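You operate a simulated robot arm through the tools that you are given. There is no shell and no other tool. Be economical: measure what you need, move in short steps, check, and stop when the job is done.

You run a simulated robot arm. Do the job below in one go: nothing can be reset, and whatever is moved stays where it is left.

Task
Tip the lot T327 pouch off the tilting shelf into the HELD pocket.
Fine: lay it on the shelf and slide that pocket under the lip before tipping; the shelf ends level; the other pouches stay.

The check looks at the end state, three seconds after you hand in, the way a careful person would. Anything else that was tipped, shoved, dropped, spilled or broken makes it a failure.

Robot
A 6-joint arm with a two-finger parallel gripper, fixed in place. Base frame: the origin is at the foot of the arm, x ahead of it, y to its left, z up; the work surface is at about z = 0.8. Lengths are in m, angles in degrees, forces in N, time in s.
With the tool pointing down near the work surface it reaches from about 0.26 to 0.68 m from the base axis. Its first joint turns from -66.0 to 66.0 degrees. Payload 2.9 kg.
Tool frame: the origin (TCP) lies between the finger pads and is the grasp point; the fingertips stand 0.03 m ahead of it; z points along the fingers, y is the line along which they close. The gripper opens to 0.11 m. The fingers are 0.02 m wide and 0.01 m thick; the gripper's body (0.048 by 0.112 m) begins 0.055 m behind the TCP.
Orientation is told as [roll, pitch, yaw] about the base's x, y, z axes, in that order, counted from this pose: with the fingers straight down and closing along the base's y, the tool's x points along the base's -x, its y along +y and its z along -z.

Tools
- The arm moves only by the tool move_arm. Its argument "moves" is a list of rows, each a list of 2 entries, a list of its own where there are three numbers: the shift along the tool's x, y, z in m, then the turn, a rotation vector about the tool's x, y, z in degrees. In form: [[[dx, dy, dz], [rx, ry, rz]], ...]. A call has 1 to 12 rows; each row shifts and turns the commanded pose from where the row before left it, along the tool's axes as they then stand. "claw" is the gripper command, from -1 (shut) to 1 (fully open), values between in proportion, set as the call begins (left out, the last holds). Each row takes 0.2 s and may step no farther than 0.05 m and 8.6 degrees from the row before; otherwise, or with a gripper value out of range, the whole call is refused. Where a pose cannot be reached the arm comes as near as it can. A force on the tool above 50 N (or 10 N above the force at the start of the call, whichever is more), or a blocked arm, ends the call early, and 0.2 s more pass. The fingers move at their own pace (about 0.108 m/s each) and stop on an object; they squeeze with about 22 N. The grip force told is the motor's: it shows also when the fingers shut on nothing. Time passes only in rows, and 0.2 s behind the last, so rows that do not move let the fingers close. The reply holds the time, the measured pose of the TCP, the force on the tool along the base axes, the opening and the grip force, in the units named above and with some noise, with the torque about the TCP (base axes, N m) and any sound that the robot's microphone picked up.
- Cameras (640 x 400 px; columns grow to the right, rows downward): "scene" is fixed at [0.0887, 0.4478, 1.3806]; the picture's right is [-0.60, -0.80, 0.00], its down [-0.47, 0.36, -0.81] and it looks along [0.64, -0.48, -0.59] (base axes); focal length 299 px, centre (320, 200). "wrist" rides on the gripper at [0.072, 0.017, -0.103] in the tool frame; the picture's right is [-0.23, 0.97, 0.00], its down [-0.76, -0.18, -0.62] and it looks along [-0.61, -0.14, 0.78] (tool axes); focal length 222 px, centre (320, 200). There is no depth. A picture from a camera that has moved, and an enlarged one, comes with that camera's place and axes in the base frame and with its lens.
- camera(camera): a new picture of that camera. No time passes.
- inspect(camera, box): a new picture of the part [left, top, right, bottom] of that camera's present view, enlarged. No time passes.
- sign_off(): hands the job in; it is judged then, once.

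Work in short steps. Places have to be worked out from the pictures, the camera data and where the tool is seen: move nearer, look again, correct. Check each grasp and each placing, and mend what went wrong. You have 120 turns and 76 pictures in all, those below and enlarged ones among them. Open the gripper and draw the arm clear of the work before you hand the job in, unless the task says otherwise; then end with one line.

The tools are called as name(argument=value, ...) on one line, values as JSON. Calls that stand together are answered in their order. move_arm: Moves the arm, as the interface text tells. Its arguments: {"type":"object","properties":{"moves":{"type":"array","items":{"type":"array"}},"claw":{"type":"number"}},"required":["moves"]} The other tools are called the same way: camera (camera) takes a picture; inspect (camera, box) takes an enlarged picture of a part of a camera's view; sign_off () hands the job in.

At the start:

```text
time_s: 0.0
tcp_pos: [0.3804, 0.0333, 1.1759]
ee_rot: [0.0, -0.1, 0.0]
ft_force: [0.4, 0.0, -0.4]
wrist_torque: [0.01, -0.01, 0.0]
width: 0.1098
gripper_force: 0.1
```

scene: 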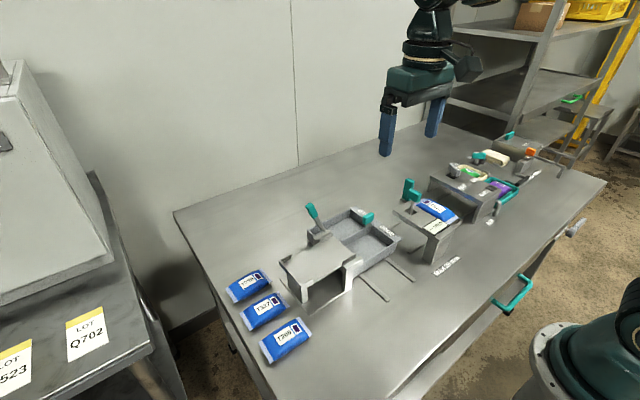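
wrist: 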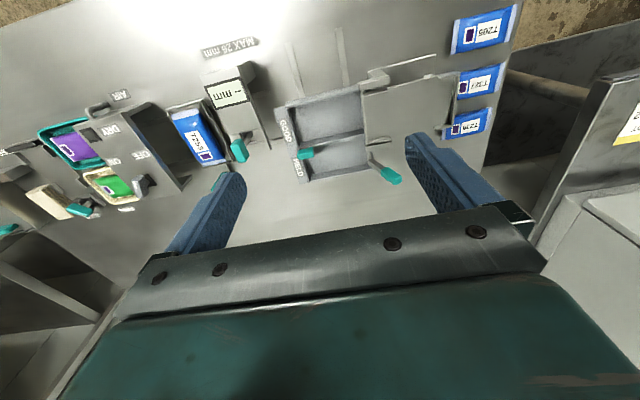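

The pictures show three pouches on the left, a shelf with a lever, and a sliding two-pocket tray. I'll enlarge these to read labels and understand the mechanism.

inspect(camera="scene", box=[210, 180, 430, 380])

inspect(camera="scene", box=[390, 120, 570, 290])

inspect(camera="wrist", box=[160, 0, 540, 210])

```text
2.00 times, centred on (320, 280) of scene
camera zoom: at [0.0887, 0.4478, 1.3806], right [-0.6, -0.8, 0.0], down [-0.47, 0.36, -0.81], along [0.64, -0.48, -0.59], focal length 599 px, centre (320, 40)
```

zoom: 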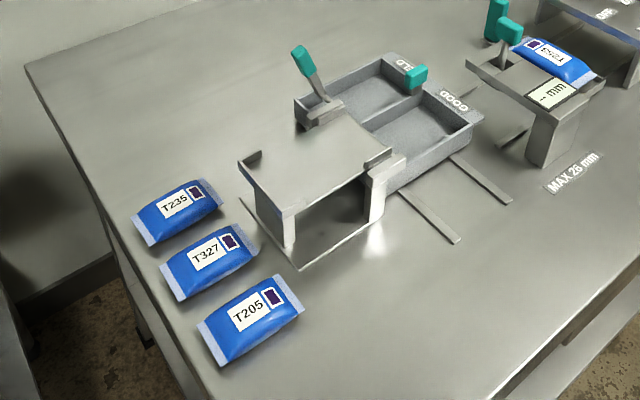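

```text
2.35 times, centred on (480, 205) of scene
camera zoom: at [0.0887, 0.4478, 1.3806], right [-0.6, -0.8, 0.0], down [-0.47, 0.36, -0.81], along [0.64, -0.48, -0.59], focal length 705 px, centre (-56, 188)
```

zoom: 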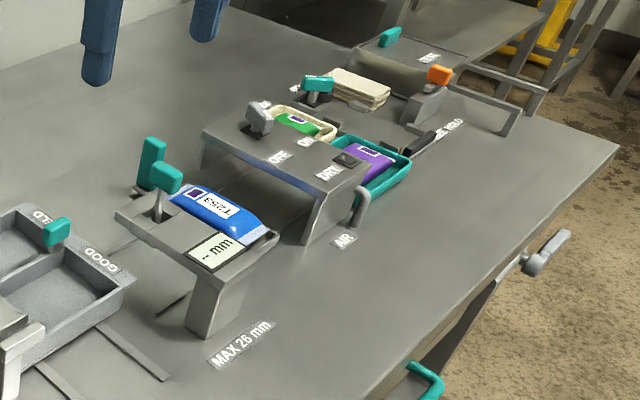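

```text
1.68 times, centred on (350, 105) of wrist
camera zoom: at [0.3082, 0.0504, 1.2779], right [0.23, 0.97, 0.0], down [0.76, -0.18, 0.62], along [0.61, -0.14, -0.78], focal length 374 px, centre (270, 360)
```

zoom: 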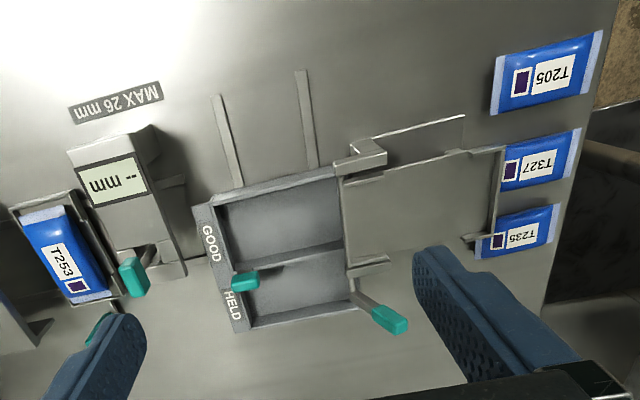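

Triangulating: T327 is at about (0.46, 0.323, 0.81), shelf top at z≈0.885 spanning x 0.41–0.51, y 0.10–0.245 with its lip on the −y side. Its lever tip is at about (0.552, 0.127, 0.935), the tray handle at (0.502, −0.022, 0.87), and HELD is at x≈0.558, so it must slide about −0.09. First I go above the pouch.

move_arm(moves=[[[-0.0115, 0.0414, 0.017], [0, 0, 0]], [[-0.0115, 0.0414, 0.017], [0, 0, 0]], [[-0.0115, 0.0414, 0.017], [0, 0, 0]], [[-0.0115, 0.0414, 0.017], [0, 0, 0]], [[-0.0115, 0.0414, 0.017], [0, 0, 0]], [[-0.0115, 0.0414, 0.017], [0, 0, 0]], [[-0.0115, 0.0414, 0.017], [0, 0, 0]]], claw=0.3)

move_arm(moves=[[[0, 0, 0], [0, 0, -8.2]], [[0, 0, 0], [0, 0, -8.2]], [[0, 0, 0], [0, 0, -8.2]], [[0, 0, 0], [0, 0, -8.2]], [[0, 0, 0], [0, 0, -8.2]], [[0, 0, 0], [0, 0, -8.2]], [[0, 0, 0], [0, 0, -8.2]], [[0, 0, 0], [0, 0, -8.2]], [[0, 0, 0], [0, 0, -8.2]], [[0, 0, 0], [0, 0, -8.2]], [[0, 0, 0], [0, 0, -8.0]]])

camera(camera="wrist")

camera(camera="scene")

```text
time_s: 1.6
tcp_pos: [0.4625, 0.3261, 1.0562]
ee_rot: [0.0, -0.1, 0.0]
ft_force: [-0.2, -0.1, -0.3]
wrist_torque: [-0.02, 0.0, 0.04]
width: 0.0715
gripper_force: 0.0
```

```text
time_s: 4.0
tcp_pos: [0.461, 0.3241, 1.0564]
ee_rot: [0.1, -0.1, 90.4]
ft_force: [-0.7, -0.2, 0.6]
wrist_torque: [-0.02, 0.0, 0.0]
width: 0.0715
gripper_force: 0.1
```

```text
70 pictures are left
camera wrist: at [0.4446, 0.2506, 1.1586], right [-0.97, 0.22, 0.0], down [0.18, 0.76, 0.62], along [0.14, 0.61, -0.78], focal length 222 px, centre (320, 200)
```

wrist: 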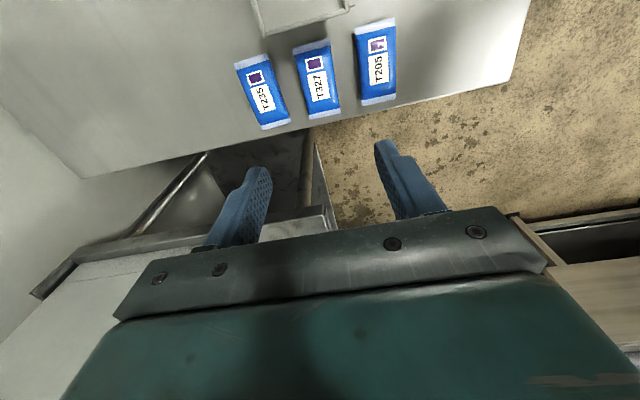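

```text
69 pictures are left
```

scene: 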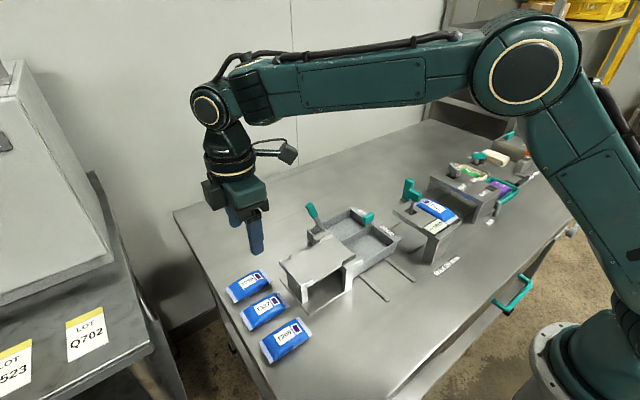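

T327 centre refines to (0.463, 0.319), about 0.053 wide with its long axis along y. There are about 0.028 gaps to its neighbours, so the 0.07 opening fits. I'll descend partway and check the fingers in the picture.

move_arm(moves=[[[0.005, -0.002, 0.04], [0, 0, 0]], [[0, 0, 0.045], [0, 0, 0]], [[0, 0, 0.045], [0, 0, 0]], [[0, 0, 0.04], [0, 0, 0]]])

camera(camera="wrist")

inspect(camera="scene", box=[200, 220, 360, 370])

```text
time_s: 5.0
tcp_pos: [0.4642, 0.3184, 0.8879]
ee_rot: [0.0, 0.0, 90.0]
ft_force: [-0.8, -0.4, 0.6]
wrist_torque: [0.0, 0.0, -0.03]
width: 0.0715
gripper_force: 0.1
```

```text
68 pictures are left
camera wrist: at [0.4467, 0.2456, 0.9884], right [-0.97, 0.23, 0.0], down [0.18, 0.76, 0.62], along [0.14, 0.61, -0.78], focal length 222 px, centre (320, 200)
```

wrist: 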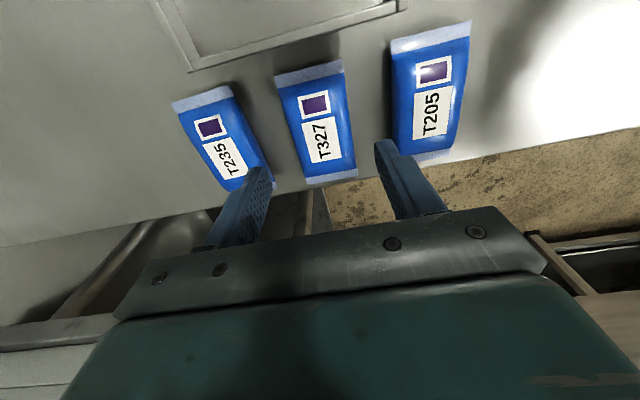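

```text
2.67 times, centred on (280, 295) of scene
camera zoom: at [0.0887, 0.4478, 1.3806], right [-0.6, -0.8, 0.0], down [-0.47, 0.36, -0.81], along [0.64, -0.48, -0.59], focal length 798 px, centre (427, -53)
```

zoom: 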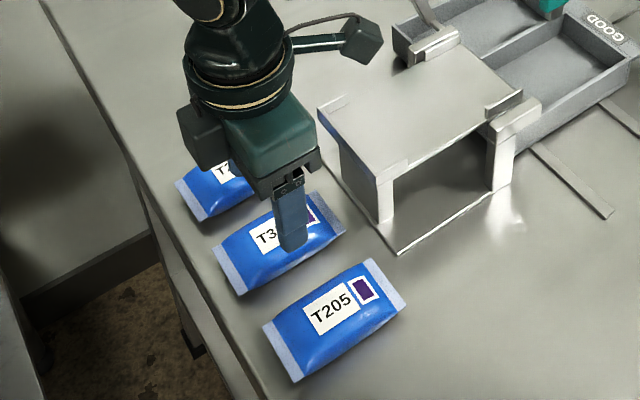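

Pouch T327 is centred at (0.462, 0.318) and both fingers clear the neighbours by about 1 cm. I'll descend to TCP z≈0.837 and close.

move_arm(moves=[[[0, 0.002, 0.02], [0, 0, 0]], [[0, 0, 0.02], [0, 0, 0]], [[0, 0, 0.011], [0, 0, 0]]])

move_arm(moves=[[[0, 0, 0], [0, 0, 0]], [[0, 0, 0], [0, 0, 0]], [[0, 0, 0], [0, 0, 0]]], claw=-1)

inspect(camera="scene", box=[200, 220, 360, 370])

```text
time_s: 5.8
tcp_pos: [0.4612, 0.3186, 0.8355]
ee_rot: [0.0, 0.0, 90.0]
ft_force: [0.7, 0.7, 0.3]
wrist_torque: [-0.01, -0.01, -0.01]
width: 0.0715
gripper_force: 0.2
```

```text
time_s: 6.6
tcp_pos: [0.4605, 0.3188, 0.8353]
ee_rot: [0.1, 0.0, 89.9]
ft_force: [0.6, 0.4, -0.2]
wrist_torque: [-0.01, 0.03, 0.0]
width: 0.0491
gripper_force: 21.9
```

```text
2.67 times, centred on (280, 295) of scene
camera zoom: at [0.0887, 0.4478, 1.3806], right [-0.6, -0.8, 0.0], down [-0.47, 0.36, -0.81], along [0.64, -0.48, -0.59], focal length 798 px, centre (427, -53)
```

zoom: 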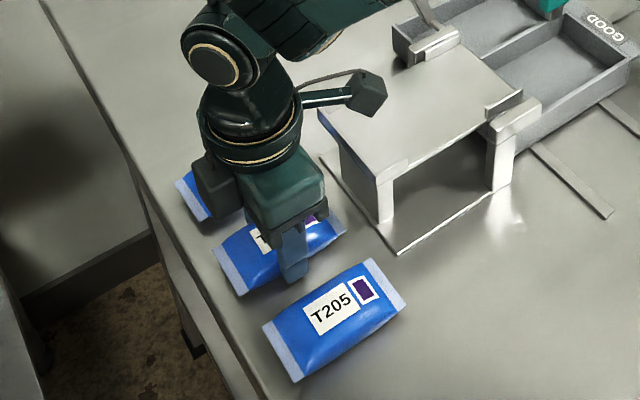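

The pouch is held at width 0.049 with 22 N. I'll lift straight up and check.

move_arm(moves=[[[0, 0, -0.02], [0, 0, 0]], [[0, 0, -0.04], [0, 0, 0]], [[0, 0, -0.04], [0, 0, 0]], [[0, 0, -0.045], [0, 0, 0]]])

inspect(camera="scene", box=[200, 160, 400, 360])

camera(camera="wrist")

```text
time_s: 7.6
tcp_pos: [0.4621, 0.3198, 0.9793]
ee_rot: [0.0, 0.0, 90.0]
ft_force: [0.2, 0.2, -0.6]
wrist_torque: [-0.01, -0.01, -0.01]
width: 0.0492
gripper_force: 22.2
```

```text
2.00 times, centred on (300, 260) of scene
camera zoom: at [0.0887, 0.4478, 1.3806], right [-0.6, -0.8, 0.0], down [-0.47, 0.36, -0.81], along [0.64, -0.48, -0.59], focal length 599 px, centre (360, 80)
```

zoom: 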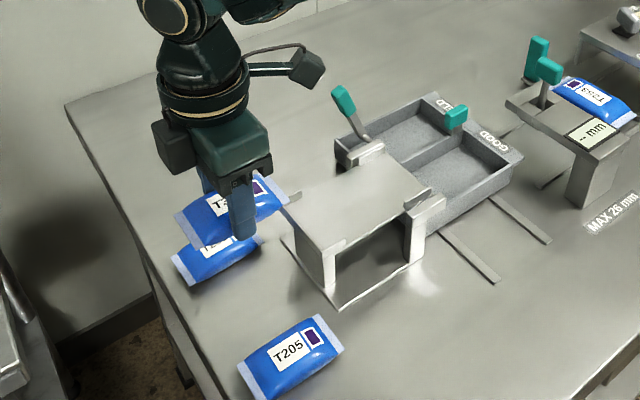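

```text
64 pictures are left
camera wrist: at [0.4444, 0.2458, 1.0822], right [-0.97, 0.23, 0.0], down [0.18, 0.76, 0.62], along [0.14, 0.61, -0.78], focal length 222 px, centre (320, 200)
```

wrist: 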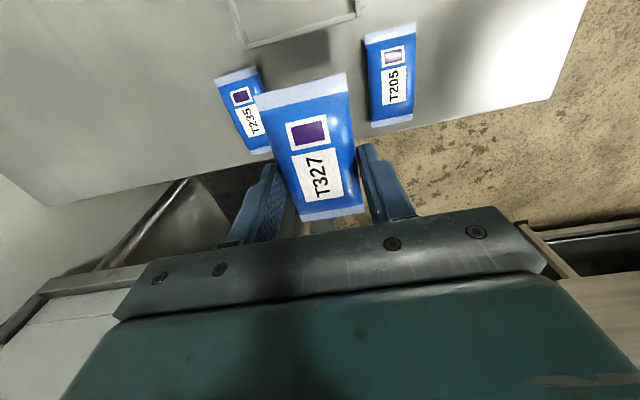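

It is held cleanly and the neighbours are undisturbed. I'll move over the shelf centre (y≈0.175) at this height and look for the side rims.

move_arm(moves=[[[0.048, 0, 0], [0, 0, 0]], [[0.048, 0, 0], [0, 0, 0]], [[0.046, 0, 0], [0, 0, 0]]])

inspect(camera="scene", box=[250, 180, 410, 320])

camera(camera="wrist")

```text
time_s: 8.4
tcp_pos: [0.4603, 0.1766, 0.9823]
ee_rot: [0.0, 0.0, 90.1]
ft_force: [0.9, -0.8, -1.0]
wrist_torque: [0.01, 0.02, -0.03]
width: 0.0491
gripper_force: 21.9
```

```text
2.86 times, centred on (330, 250) of scene
camera zoom: at [0.0887, 0.4479, 1.3806], right [-0.6, -0.8, 0.0], down [-0.47, 0.36, -0.81], along [0.64, -0.48, -0.59], focal length 856 px, centre (291, 57)
```

zoom: 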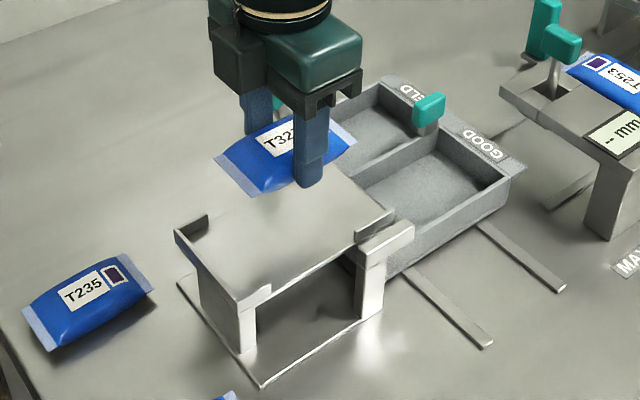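

```text
62 pictures are left
camera wrist: at [0.4433, 0.1034, 1.0831], right [-0.97, 0.23, 0.0], down [0.18, 0.76, 0.62], along [0.14, 0.61, -0.78], focal length 222 px, centre (320, 200)
```

wrist: 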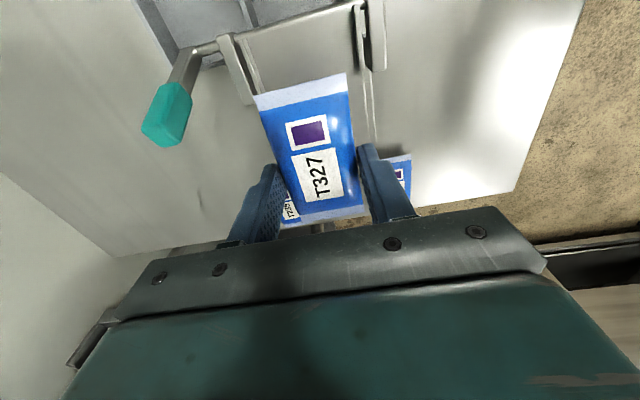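

The pouch lies over the shelf, centred in x (0.416–0.505). It is well inside in y, and the rims exist only at the corners. I'll lower toward the surface and check the gap.

move_arm(moves=[[[0, 0, 0.03], [0, 0, 0]], [[0, 0, 0.017], [0, 0, 0]]])

inspect(camera="scene", box=[250, 180, 410, 320])

```text
time_s: 9.0
tcp_pos: [0.4616, 0.1768, 0.9335]
ee_rot: [0.1, 0.1, 90.0]
ft_force: [0.4, -0.8, -1.3]
wrist_torque: [0.01, -0.03, 0.0]
width: 0.0492
gripper_force: 21.4
```

```text
2.86 times, centred on (330, 250) of scene
camera zoom: at [0.0887, 0.4478, 1.3806], right [-0.6, -0.8, 0.0], down [-0.47, 0.36, -0.81], along [0.64, -0.48, -0.59], focal length 856 px, centre (291, 57)
```

zoom: 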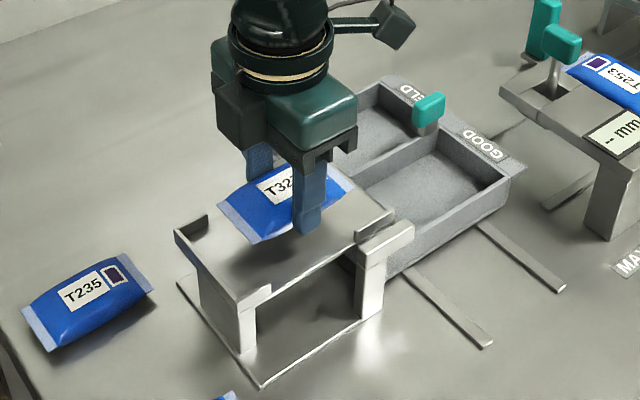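

There is still a gap under the pouch, so I'll lower in small increments watching the force.

move_arm(moves=[[[0, 0, 0.004], [0, 0, 0]], [[0, 0, 0.004], [0, 0, 0]], [[0, 0, 0.003], [0, 0, 0]]])

inspect(camera="scene", box=[280, 210, 370, 290])

```text
time_s: 9.8
tcp_pos: [0.4623, 0.1773, 0.9231]
ee_rot: [0.0, 0.0, 90.0]
ft_force: [0.4, -0.1, -0.4]
wrist_torque: [-0.02, -0.01, -0.02]
width: 0.0491
gripper_force: 22.0
```

```text
5.00 times, centred on (325, 250) of scene
camera zoom: at [0.0887, 0.4478, 1.3806], right [-0.6, -0.8, 0.0], down [-0.47, 0.36, -0.81], along [0.64, -0.48, -0.59], focal length 1497 px, centre (295, -50)
```

zoom: 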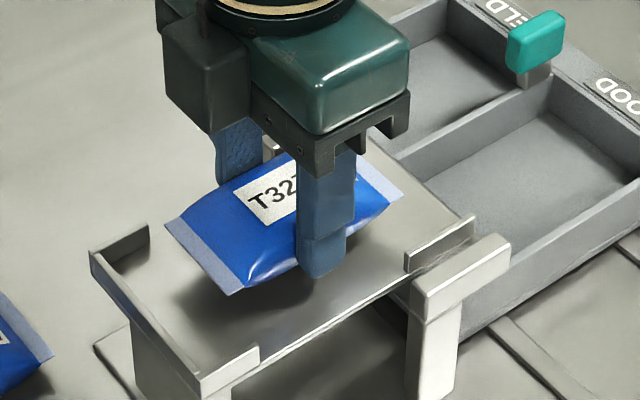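

There is no contact yet, and the shadow shows roughly 1 cm left. I'll keep lowering.

move_arm(moves=[[[0, 0, 0.003], [0, 0, 0]], [[0, 0, 0.003], [0, 0, 0]], [[0, 0, 0.002], [0, 0, 0]]])

inspect(camera="scene", box=[280, 210, 370, 290])

```text
time_s: 10.6
tcp_pos: [0.462, 0.1766, 0.9149]
ee_rot: [0.0, 0.1, 90.0]
ft_force: [-0.4, 0.4, -0.2]
wrist_torque: [0.01, 0.01, 0.04]
width: 0.0493
gripper_force: 22.2
```

```text
5.00 times, centred on (325, 250) of scene
camera zoom: at [0.0887, 0.4478, 1.3806], right [-0.6, -0.8, 0.0], down [-0.47, 0.36, -0.81], along [0.64, -0.48, -0.59], focal length 1497 px, centre (295, -50)
```

zoom: 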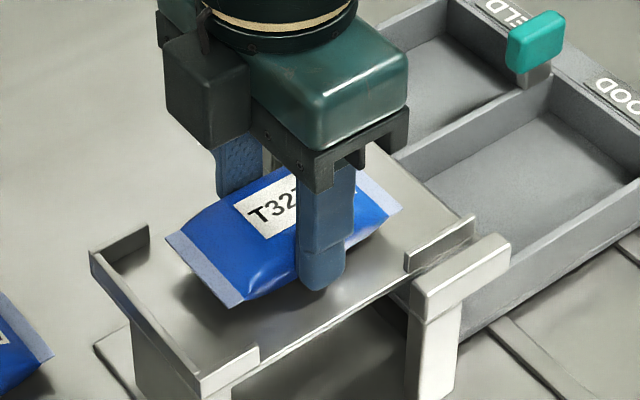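

The gap is now a few mm. I'll lower with finer steps.

move_arm(moves=[[[0, 0, 0.002], [0, 0, 0]], [[0, 0, 0.001], [0, 0, 0]], [[0, 0, 0.001], [0, 0, 0]]])

inspect(camera="scene", box=[280, 210, 370, 290])

```text
time_s: 11.4
tcp_pos: [0.461, 0.1769, 0.9112]
ee_rot: [0.0, 0.0, 90.0]
ft_force: [-0.1, 0.2, 0.4]
wrist_torque: [0.02, -0.01, -0.01]
width: 0.049
gripper_force: 22.3
```

```text
5.00 times, centred on (325, 250) of scene
camera zoom: at [0.0887, 0.4478, 1.3806], right [-0.6, -0.8, 0.0], down [-0.47, 0.36, -0.81], along [0.64, -0.48, -0.59], focal length 1497 px, centre (295, -50)
```

zoom: 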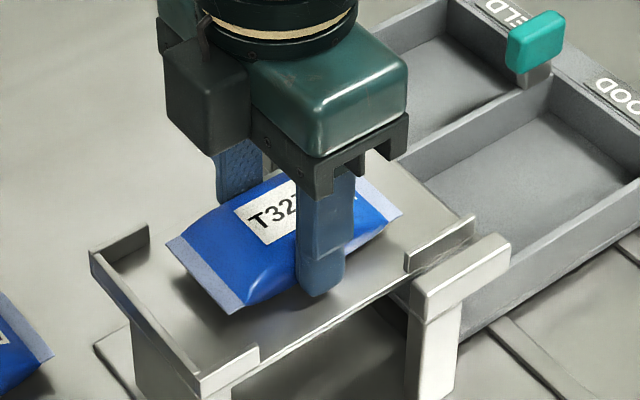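

Still no force. I'll continue down about 5 mm in 1 mm rows.

move_arm(moves=[[[0, 0, 0.001], [0, 0, 0]], [[0, 0, 0.001], [0, 0, 0]], [[0, 0, 0.001], [0, 0, 0]], [[0, 0, 0.001], [0, 0, 0]], [[0, 0, 0.001], [0, 0, 0]]])

inspect(camera="scene", box=[280, 210, 370, 290])

```text
time_s: 12.6
tcp_pos: [0.4614, 0.1778, 0.9063]
ee_rot: [-0.1, -0.2, 90.0]
ft_force: [-3.4, 0.6, 21.7]
wrist_torque: [0.03, 0.11, -0.02]
width: 0.0493
gripper_force: 21.9
```

```text
5.00 times, centred on (325, 250) of scene
camera zoom: at [0.0883, 0.4477, 1.3807], right [-0.6, -0.8, 0.0], down [-0.47, 0.36, -0.81], along [0.64, -0.48, -0.59], focal length 1497 px, centre (295, -50)
```

zoom: 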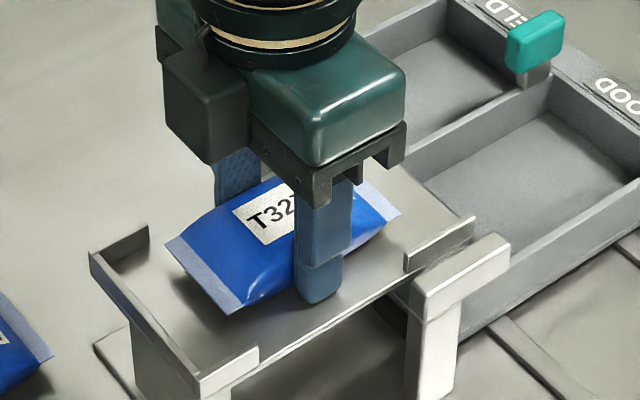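

Contact came at 21.7 N, so the shelf top is at about z 0.871. I'll ease up 1 mm and open slightly to release.

move_arm(moves=[[[0, 0, -0.001], [0, 0, 0]]])

move_arm(moves=[[[0, 0, 0], [0, 0, 0]], [[0, 0, 0], [0, 0, 0]]], claw=0.15)

move_arm(moves=[[[0, 0, -0.02], [0, 0, 0]], [[0, 0, -0.03], [0, 0, 0]], [[0, 0, -0.045], [0, 0, 0]], [[0, 0, -0.045], [0, 0, 0]]])

inspect(camera="scene", box=[260, 180, 420, 320])

camera(camera="wrist")

```text
time_s: 13.0
tcp_pos: [0.4614, 0.1773, 0.9062]
ee_rot: [-0.1, -0.1, 90.1]
ft_force: [0.2, 2.8, 14.4]
wrist_torque: [0.19, -0.03, 0.01]
width: 0.0493
gripper_force: 21.7
```

```text
time_s: 13.6
tcp_pos: [0.4624, 0.1779, 0.9056]
ee_rot: [0.0, 0.0, 89.8]
ft_force: [0.2, 0.9, 0.3]
wrist_torque: [0.0, 0.04, -0.02]
width: 0.0632
gripper_force: 0.3
```

```text
time_s: 14.6
tcp_pos: [0.4612, 0.1772, 1.0487]
ee_rot: [0.0, 0.0, 90.0]
ft_force: [-0.2, 0.1, 1.0]
wrist_torque: [-0.02, 0.03, 0.01]
width: 0.0633
gripper_force: 0.1
```

```text
2.86 times, centred on (340, 250) of scene
camera zoom: at [0.0887, 0.4478, 1.3806], right [-0.6, -0.8, 0.0], down [-0.47, 0.36, -0.81], along [0.64, -0.48, -0.59], focal length 856 px, centre (263, 57)
```

zoom: 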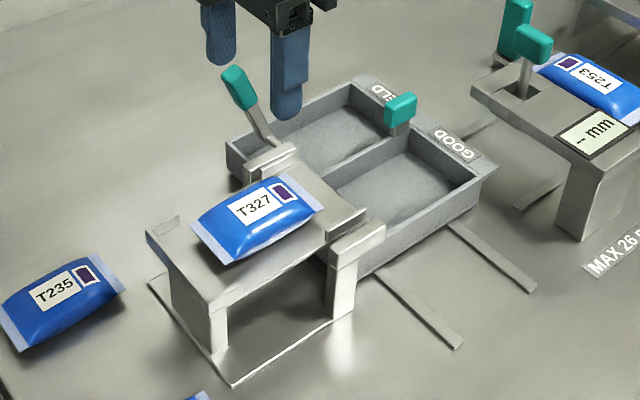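

```text
55 pictures are left
camera wrist: at [0.4442, 0.1037, 1.1495], right [-0.97, 0.23, 0.0], down [0.18, 0.76, 0.62], along [0.14, 0.61, -0.78], focal length 222 px, centre (320, 200)
```

wrist: 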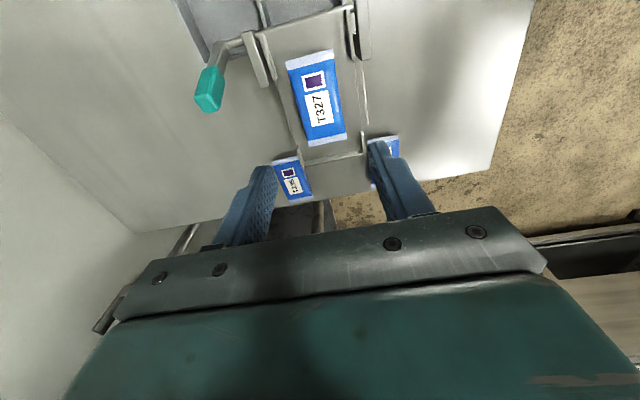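

The pouch rests on the shelf, label up and inside the rims. Next is the tray: I rotate the tool back to yaw 0 and go above the tray handle for a closer look.

move_arm(moves=[[[0, 0, 0], [0, 0, 8.2]], [[0, 0, 0], [0, 0, 8.2]], [[0, 0, 0], [0, 0, 8.2]], [[0, 0, 0], [0, 0, 8.2]], [[0, 0, 0], [0, 0, 8.2]], [[0, 0, 0], [0, 0, 8.2]], [[0, 0, 0], [0, 0, 8.2]], [[0, 0, 0], [0, 0, 8.2]], [[0, 0, 0], [0, 0, 8.2]], [[0, 0, 0], [0, 0, 8.2]], [[0, 0, 0], [0, 0, 8.0]]])

move_arm(moves=[[[-0.008, -0.04, 0], [0, 0, 0]], [[-0.008, -0.04, 0], [0, 0, 0]], [[-0.008, -0.04, 0], [0, 0, 0]], [[-0.008, -0.04, 0], [0, 0, 0]], [[-0.008, -0.04, 0], [0, 0, 0]]])

camera(camera="wrist")

inspect(camera="scene", box=[290, 140, 450, 280])

```text
time_s: 17.0
tcp_pos: [0.4612, 0.1771, 1.0473]
ee_rot: [0.0, 0.0, -0.1]
ft_force: [0.1, -1.0, -0.9]
wrist_torque: [-0.01, -0.01, 0.02]
width: 0.0634
gripper_force: 0.0
```

```text
time_s: 18.2
tcp_pos: [0.503, -0.0214, 1.0471]
ee_rot: [0.0, 0.1, 0.1]
ft_force: [0.1, 0.1, 0.5]
wrist_torque: [0.03, 0.02, 0.04]
width: 0.0631
gripper_force: 0.0
```

```text
54 pictures are left
camera wrist: at [0.4292, -0.0066, 1.1488], right [0.23, 0.97, 0.0], down [0.76, -0.18, 0.62], along [0.61, -0.14, -0.78], focal length 222 px, centre (320, 200)
```

wrist: 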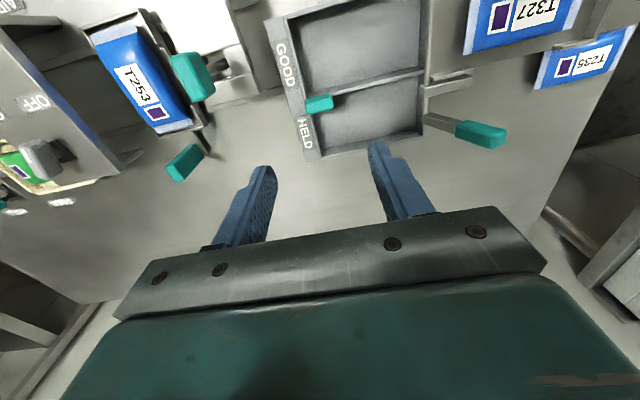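

```text
2.86 times, centred on (370, 210) of scene
camera zoom: at [0.0886, 0.4478, 1.3806], right [-0.6, -0.8, 0.0], down [-0.47, 0.36, -0.81], along [0.64, -0.48, -0.59], focal length 856 px, centre (177, 171)
```

zoom: 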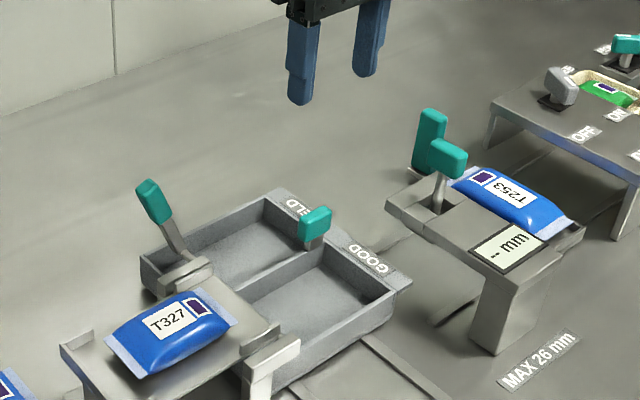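

The tray handle is at (0.503, −0.024, 0.871), about 0.033 long in y. I descend around it with the open fingers to TCP z≈0.89, stopping to check.

move_arm(moves=[[[0, -0.002, 0.045], [0, 0, 0]], [[0, 0, 0.045], [0, 0, 0]], [[0, 0, 0.04], [0, 0, 0]], [[0, 0, 0.027], [0, 0, 0]]])

inspect(camera="scene", box=[320, 150, 440, 260])

camera(camera="wrist")

```text
time_s: 19.2
tcp_pos: [0.5015, -0.0242, 0.8884]
ee_rot: [0.1, 0.0, 0.0]
ft_force: [-0.4, -0.4, 0.0]
wrist_torque: [-0.01, -0.01, 0.02]
width: 0.0631
gripper_force: 0.1
```

```text
3.64 times, centred on (380, 205) of scene
camera zoom: at [0.0887, 0.4478, 1.3806], right [-0.6, -0.8, 0.0], down [-0.47, 0.36, -0.81], along [0.64, -0.48, -0.59], focal length 1089 px, centre (102, 182)
```

zoom: 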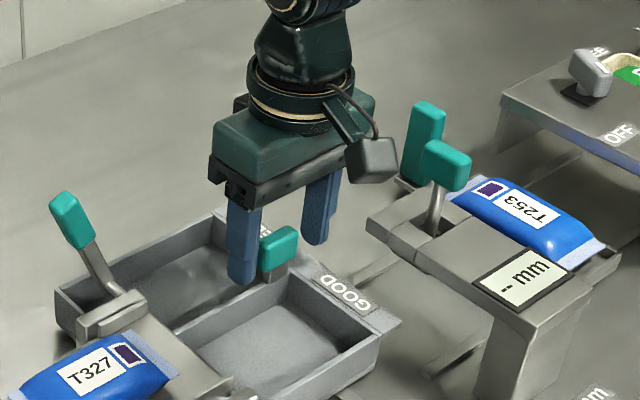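

```text
51 pictures are left
camera wrist: at [0.4291, -0.0084, 0.9904], right [0.23, 0.97, 0.0], down [0.76, -0.18, 0.62], along [0.61, -0.14, -0.78], focal length 222 px, centre (320, 200)
```

wrist: 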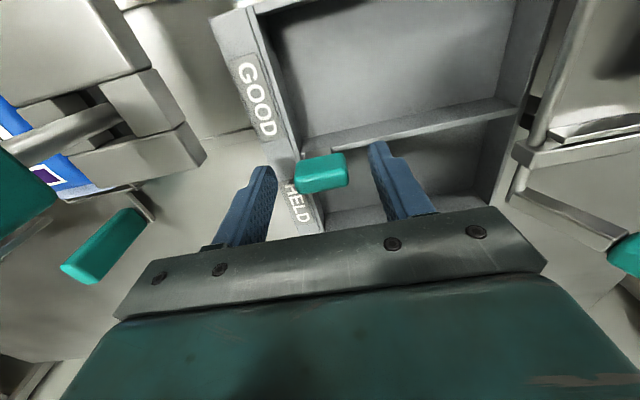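

The handle sits centred between the fingers, so I close on it.

move_arm(moves=[[[0, 0, 0.003], [0, 0, 0]], [[0, 0, 0], [0, 0, 0]], [[0, 0, 0], [0, 0, 0]]], claw=-1)

move_arm(moves=[[[0.005, 0, 0], [0, 0, 0]], [[0.01, 0, 0], [0, 0, 0]]])

inspect(camera="scene", box=[290, 150, 450, 290])

```text
time_s: 20.0
tcp_pos: [0.5016, -0.0233, 0.8876]
ee_rot: [-0.1, -0.1, 0.1]
ft_force: [-3.4, 7.8, 23.7]
wrist_torque: [0.14, 1.1, -0.1]
width: 0.0337
gripper_force: 44.9
```

```text
time_s: 20.6
tcp_pos: [0.4882, -0.0245, 0.8885]
ee_rot: [0.0, -0.2, 0.1]
ft_force: [2.4, 9.7, 21.2]
wrist_torque: [0.18, -0.78, 0.04]
width: 0.0339
gripper_force: 44.2
```

```text
2.86 times, centred on (370, 220) of scene
camera zoom: at [0.0884, 0.4481, 1.3805], right [-0.6, -0.8, 0.0], down [-0.47, 0.36, -0.81], along [0.64, -0.48, -0.59], focal length 856 px, centre (177, 143)
```

zoom: 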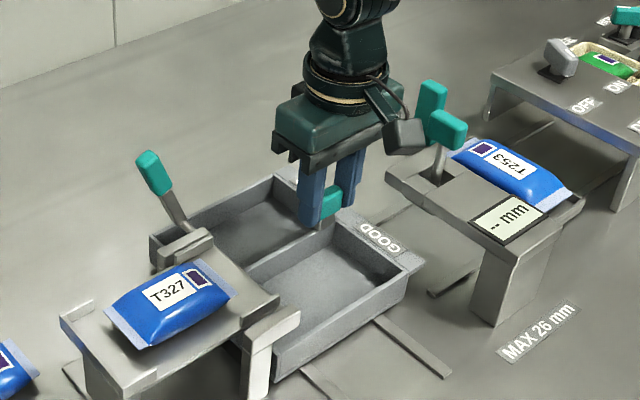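

The tray slides with the handle. I ease the downward press by 2 mm and continue toward −x in small rows.

move_arm(moves=[[[0, 0, -0.0025], [0, 0, 0]], [[0.01, 0, 0], [0, 0, 0]], [[0.01, 0, 0], [0, 0, 0]], [[0.01, 0, 0], [0, 0, 0]], [[0.01, 0, 0], [0, 0, 0]], [[0.01, 0, 0], [0, 0, 0]]])

inspect(camera="scene", box=[290, 150, 450, 290])

```text
time_s: 22.0
tcp_pos: [0.4351, -0.0243, 0.8867]
ee_rot: [0.0, 0.4, 0.1]
ft_force: [2.1, 17.4, -35.4]
wrist_torque: [-0.04, 0.13, -0.05]
width: 0.0335
gripper_force: 44.9
```

```text
2.86 times, centred on (370, 220) of scene
camera zoom: at [0.0892, 0.4482, 1.3804], right [-0.6, -0.8, 0.0], down [-0.47, 0.36, -0.81], along [0.64, -0.48, -0.59], focal length 856 px, centre (177, 143)
```

zoom: 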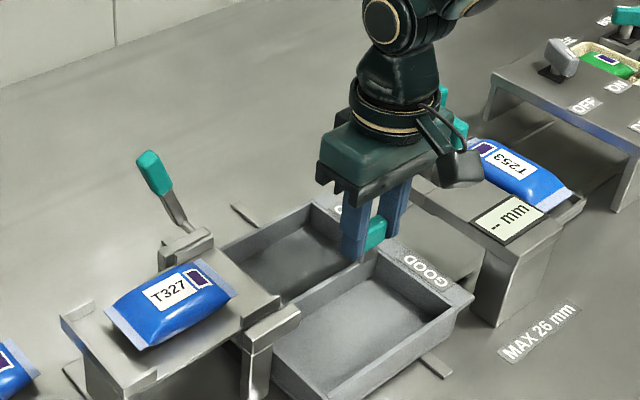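

It has moved 0.066 and needs about 0.025 more. I check clearance to the gauge lever with the wrist view after relaxing the vertical load.

move_arm(moves=[[[0, 0, 0.0015], [0, 0, 0]]])

camera(camera="wrist")

```text
time_s: 22.4
tcp_pos: [0.4365, -0.0233, 0.8877]
ee_rot: [0.0, 0.2, 0.1]
ft_force: [-1.6, 15.6, -23.2]
wrist_torque: [0.1, 1.37, -0.02]
width: 0.034
gripper_force: 45.3
```

```text
48 pictures are left
camera wrist: at [0.3634, -0.0083, 0.9897], right [0.23, 0.97, 0.0], down [0.76, -0.18, 0.62], along [0.6, -0.14, -0.78], focal length 222 px, centre (320, 200)
```

wrist: 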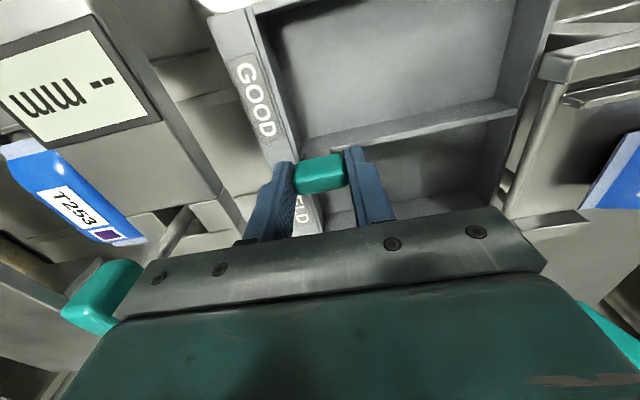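

The gauge lever still has about 1.5 cm of clearance, and the gripper is moving parallel past it. I continue the remaining slide with small relief offsets.

move_arm(moves=[[[0.008, 0.001, 0.0008], [0, 0, 0]], [[0.008, 0, 0], [0, 0, 0]], [[0.008, 0, 0], [0, 0, 0]]])

inspect(camera="scene", box=[290, 170, 450, 310])

```text
time_s: 23.2
tcp_pos: [0.4141, -0.0242, 0.8876]
ee_rot: [0.0, -0.3, 0.0]
ft_force: [12.7, 8.0, -22.1]
wrist_torque: [0.25, 1.05, 0.06]
width: 0.0337
gripper_force: 45.2
```

```text
2.86 times, centred on (370, 240) of scene
camera zoom: at [0.0894, 0.448, 1.3805], right [-0.6, -0.8, 0.0], down [-0.47, 0.36, -0.81], along [0.64, -0.48, -0.59], focal length 856 px, centre (177, 86)
```

zoom: 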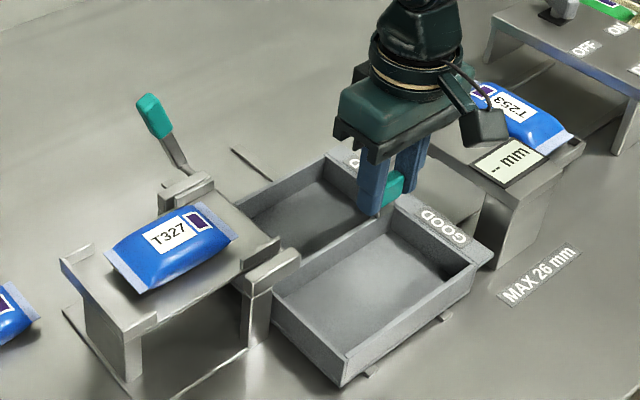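

x-force of 12.7 N at x=0.414 suggests an end stop. I test with 2 mm more.

move_arm(moves=[[[0.002, 0, 0.0008], [0, 0, 0]], [[0, 0, 0], [0, 0, 0]]])

```text
time_s: 23.8
tcp_pos: [0.4145, -0.0241, 0.8878]
ee_rot: [-0.1, -0.7, 0.1]
ft_force: [30.5, 5.1, -11.3]
wrist_torque: [0.24, 0.43, -0.09]
width: 0.0339
gripper_force: 45.2
```

That confirms a hard stop: 30 N with no motion, after 0.087 m of travel. I relax the push, open, and rise clear.

move_arm(moves=[[[-0.0025, 0, 0.0008], [0, 0, 0]]])

move_arm(moves=[[[0, 0, 0], [0, 0, 0]], [[0, 0, 0], [0, 0, 0]]], claw=0.1)

move_arm(moves=[[[0, 0, -0.02], [0, 0, 0]], [[0, 0, -0.045], [0, 0, 0]], [[0, 0, -0.045], [0, 0, 0]], [[0, 0, -0.045], [0, 0, 0]]])

camera(camera="wrist")

inspect(camera="scene", box=[270, 180, 430, 320])

```text
time_s: 24.2
tcp_pos: [0.415, -0.0239, 0.8887]
ee_rot: [-0.1, -0.4, 0.1]
ft_force: [7.3, 4.7, 18.3]
wrist_torque: [0.18, -1.54, -0.02]
width: 0.0339
gripper_force: 45.1
```

```text
time_s: 24.8
tcp_pos: [0.4128, -0.0248, 0.8843]
ee_rot: [0.1, 0.2, 0.0]
ft_force: [-0.7, 0.2, -0.4]
wrist_torque: [0.01, -0.02, 0.01]
width: 0.0606
gripper_force: 0.2
```

```text
time_s: 25.8
tcp_pos: [0.4125, -0.0228, 1.0405]
ee_rot: [0.1, 0.0, 0.0]
ft_force: [-0.7, 0.4, 0.1]
wrist_torque: [-0.03, -0.01, 0.01]
width: 0.0602
gripper_force: 0.1
```

```text
46 pictures are left
camera wrist: at [0.3399, -0.0077, 1.1428], right [0.23, 0.97, 0.0], down [0.76, -0.18, 0.62], along [0.61, -0.14, -0.78], focal length 222 px, centre (320, 200)
```

wrist: 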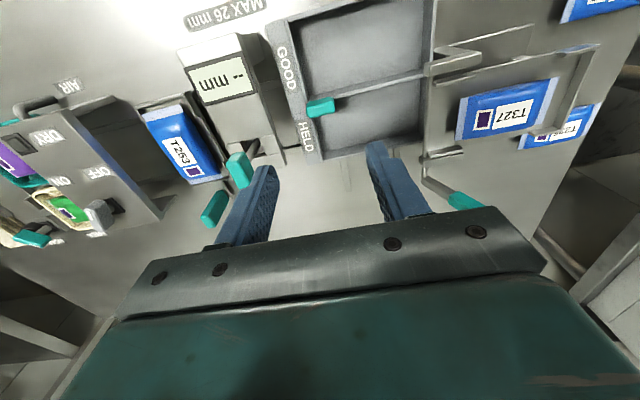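

```text
2.86 times, centred on (350, 250) of scene
camera zoom: at [0.0887, 0.4478, 1.3806], right [-0.6, -0.8, 0.0], down [-0.47, 0.36, -0.81], along [0.64, -0.48, -0.59], focal length 856 px, centre (234, 57)
```

zoom: 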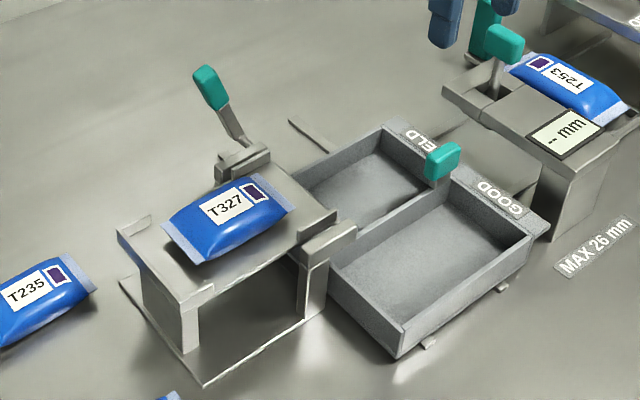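

HELD is now beneath the lip, and the gauge and pouches are unchanged. The lever grip is at about (0.557, 0.122, 0.925), leaning to +y, so it should be pushed toward −y. I hover above it with open fingers straddling in y.

move_arm(moves=[[[-0.036, 0.0362, 0], [0, 0, 0]], [[-0.036, 0.0362, 0], [0, 0, 0]], [[-0.036, 0.0362, 0], [0, 0, 0]], [[-0.0365, 0.0362, 0], [0, 0, 0]]], claw=0.2)

camera(camera="wrist")

inspect(camera="scene", box=[250, 150, 410, 290])

```text
refused: row 1 steps farther than a row can; nothing moved
```

```text
44 pictures are left
camera wrist: at [0.3399, -0.0077, 1.1428], right [0.23, 0.97, 0.0], down [0.76, -0.18, 0.62], along [0.61, -0.14, -0.78], focal length 222 px, centre (320, 200)
```

wrist: 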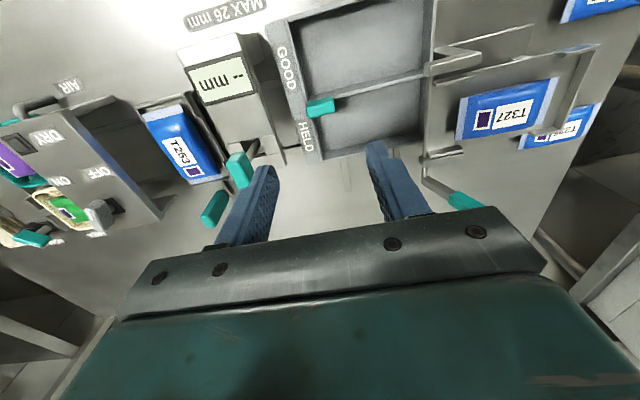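

```text
2.86 times, centred on (330, 220) of scene
camera zoom: at [0.0887, 0.4478, 1.3806], right [-0.6, -0.8, 0.0], down [-0.47, 0.36, -0.81], along [0.64, -0.48, -0.59], focal length 856 px, centre (291, 143)
```

zoom: 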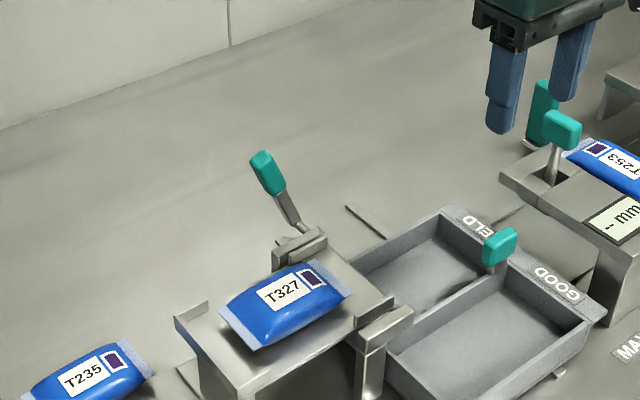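

The diagonal step was too long and got refused, so I split it into 5 rows.

move_arm(moves=[[[-0.0289, 0.029, 0], [0, 0, 0]], [[-0.0289, 0.029, 0], [0, 0, 0]], [[-0.0289, 0.029, 0], [0, 0, 0]], [[-0.0289, 0.029, 0], [0, 0, 0]], [[-0.0289, 0.029, 0], [0, 0, 0]]], claw=0.2)

camera(camera="wrist")

inspect(camera="scene", box=[250, 150, 410, 290])

```text
time_s: 27.0
tcp_pos: [0.5594, 0.12, 1.0427]
ee_rot: [0.1, 0.1, 0.0]
ft_force: [0.5, -0.3, -0.9]
wrist_torque: [0.04, 0.01, 0.01]
width: 0.0659
gripper_force: 0.0
```

```text
42 pictures are left
camera wrist: at [0.4857, 0.1368, 1.1435], right [0.23, 0.97, 0.0], down [0.76, -0.18, 0.62], along [0.61, -0.14, -0.78], focal length 222 px, centre (320, 200)
```

wrist: 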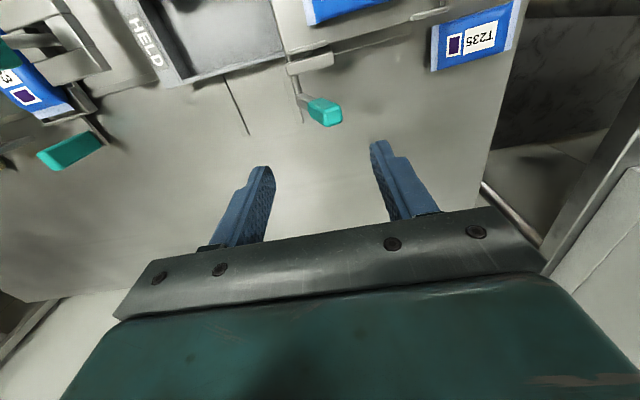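

```text
2.86 times, centred on (330, 220) of scene
camera zoom: at [0.0887, 0.4478, 1.3806], right [-0.6, -0.8, 0.0], down [-0.47, 0.36, -0.81], along [0.64, -0.48, -0.59], focal length 856 px, centre (291, 143)
```

zoom: 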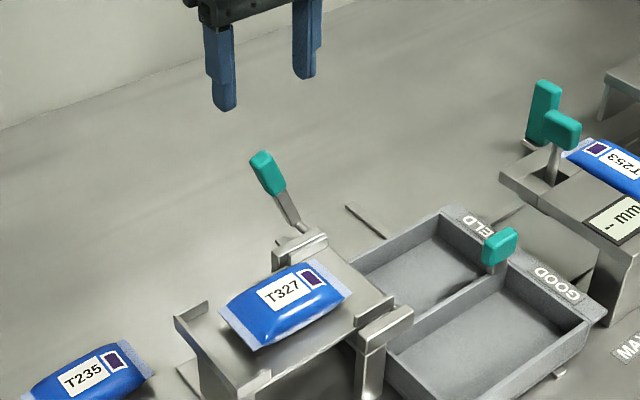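

Refined lever grip centre: (0.551, 0.126, 0.932). I descend to straddle it at TCP z≈0.948.

move_arm(moves=[[[0.006, 0.005, 0.035], [0, 0, 0]], [[0, 0, 0.035], [0, 0, 0]], [[0, 0, 0.025], [0, 0, 0]]])

camera(camera="wrist")

inspect(camera="scene", box=[250, 150, 410, 290])

```text
time_s: 27.8
tcp_pos: [0.551, 0.1256, 0.9449]
ee_rot: [0.0, 0.0, -0.1]
ft_force: [0.0, 0.2, -0.1]
wrist_torque: [-0.01, -0.05, 0.03]
width: 0.0659
gripper_force: 0.0
```

```text
40 pictures are left
camera wrist: at [0.4789, 0.1424, 1.0475], right [0.23, 0.97, 0.0], down [0.76, -0.18, 0.62], along [0.61, -0.14, -0.78], focal length 222 px, centre (320, 200)
```

wrist: 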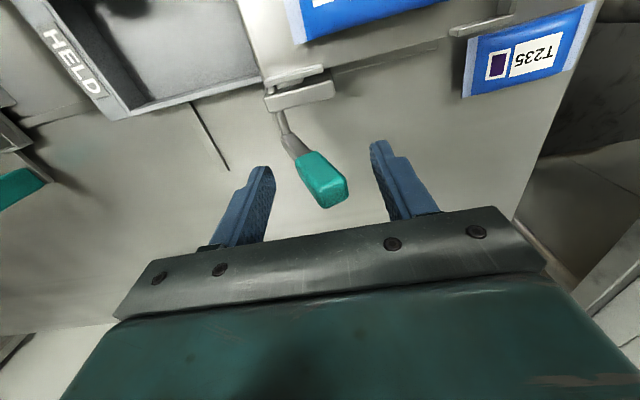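

```text
2.86 times, centred on (330, 220) of scene
camera zoom: at [0.0887, 0.4478, 1.3806], right [-0.6, -0.8, 0.0], down [-0.47, 0.36, -0.81], along [0.64, -0.48, -0.59], focal length 856 px, centre (291, 143)
```

zoom: 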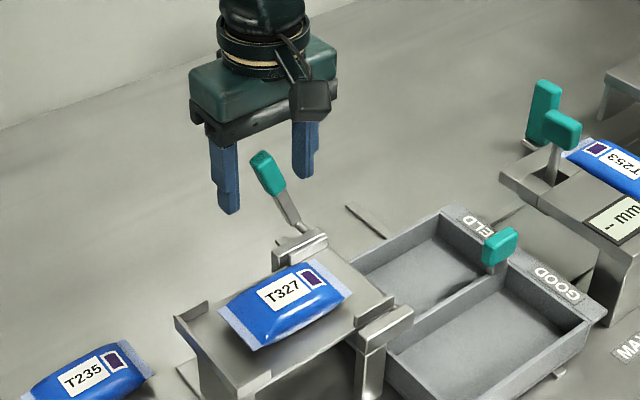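

The lever sits between the fingers. I push toward −y in small steps.

move_arm(moves=[[[0, -0.008, 0], [0, 0, 0]], [[0, -0.008, 0], [0, 0, 0]], [[0, -0.008, 0], [0, 0, 0]], [[0, -0.008, 0], [0, 0, 0]], [[0, -0.008, 0], [0, 0, 0]]])

inspect(camera="scene", box=[250, 150, 410, 290])

```text
time_s: 29.0
tcp_pos: [0.552, 0.0865, 0.9454]
ee_rot: [0.1, 0.0, 0.0]
ft_force: [-0.3, 3.7, 2.4]
wrist_torque: [0.0, 0.03, 0.03]
width: 0.0677
gripper_force: 1.9
```

```text
2.86 times, centred on (330, 220) of scene
camera zoom: at [0.0886, 0.4479, 1.3806], right [-0.6, -0.8, 0.0], down [-0.47, 0.36, -0.81], along [0.64, -0.48, -0.59], focal length 856 px, centre (291, 143)
```

zoom: 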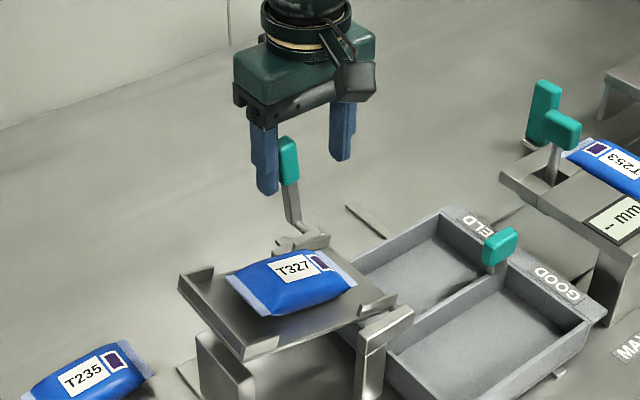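

The shelf's +y end is rising, as expected, with a light 4 N push. I continue.

move_arm(moves=[[[0, -0.008, 0], [0, 0, 0]], [[0, -0.008, 0], [0, 0, 0]], [[0, -0.006, 0], [0, 0, 0]]])

inspect(camera="scene", box=[250, 150, 410, 290])

```text
time_s: 29.8
tcp_pos: [0.5528, 0.0643, 0.946]
ee_rot: [-0.1, 0.0, -0.1]
ft_force: [0.6, 5.4, 2.9]
wrist_torque: [0.22, 0.05, -0.05]
width: 0.0686
gripper_force: 2.5
```

```text
2.86 times, centred on (330, 220) of scene
camera zoom: at [0.0886, 0.448, 1.3805], right [-0.6, -0.8, 0.0], down [-0.47, 0.36, -0.81], along [0.64, -0.48, -0.59], focal length 856 px, centre (291, 143)
```

zoom: 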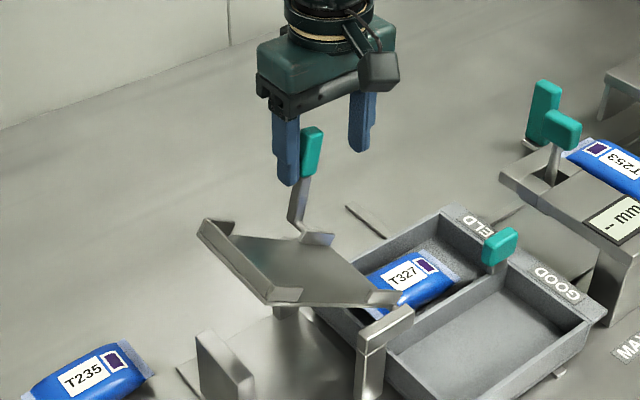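

The pouch has slid into HELD. I wait a moment and look closely before returning the shelf.

move_arm(moves=[[[0, 0, 0], [0, 0, 0]], [[0, 0, 0], [0, 0, 0]]])

inspect(camera="scene", box=[310, 190, 400, 270])

camera(camera="wrist")

```text
time_s: 30.4
tcp_pos: [0.5515, 0.0637, 0.9458]
ee_rot: [0.1, 0.0, 0.0]
ft_force: [0.9, 4.2, 1.4]
wrist_torque: [0.17, -0.01, 0.01]
width: 0.0683
gripper_force: 1.8
```

```text
5.00 times, centred on (355, 230) of scene
camera zoom: at [0.0887, 0.4479, 1.3806], right [-0.6, -0.8, 0.0], down [-0.47, 0.36, -0.81], along [0.64, -0.48, -0.59], focal length 1497 px, centre (145, 50)
```

zoom: 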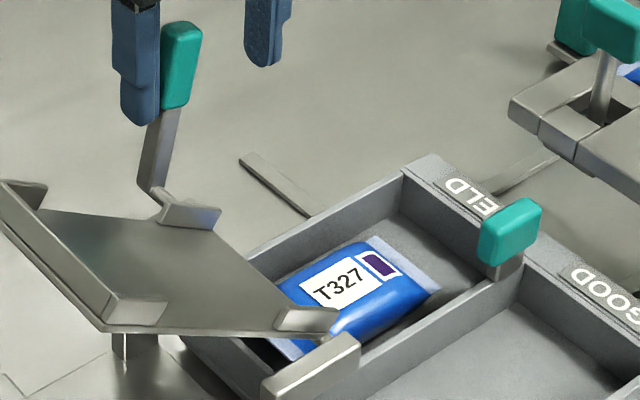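

```text
35 pictures are left
camera wrist: at [0.4788, 0.0801, 1.0474], right [0.23, 0.97, 0.0], down [0.76, -0.18, 0.62], along [0.61, -0.14, -0.78], focal length 222 px, centre (320, 200)
```

wrist: 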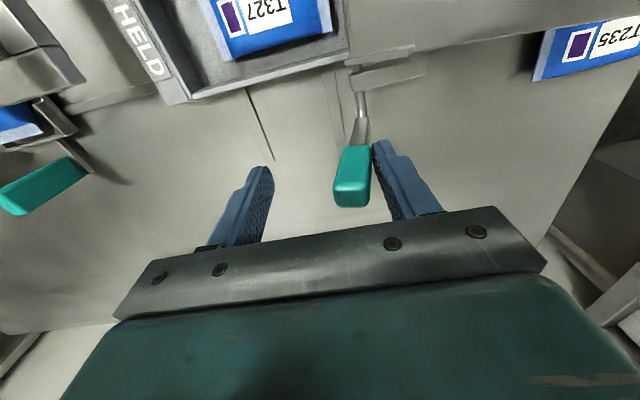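

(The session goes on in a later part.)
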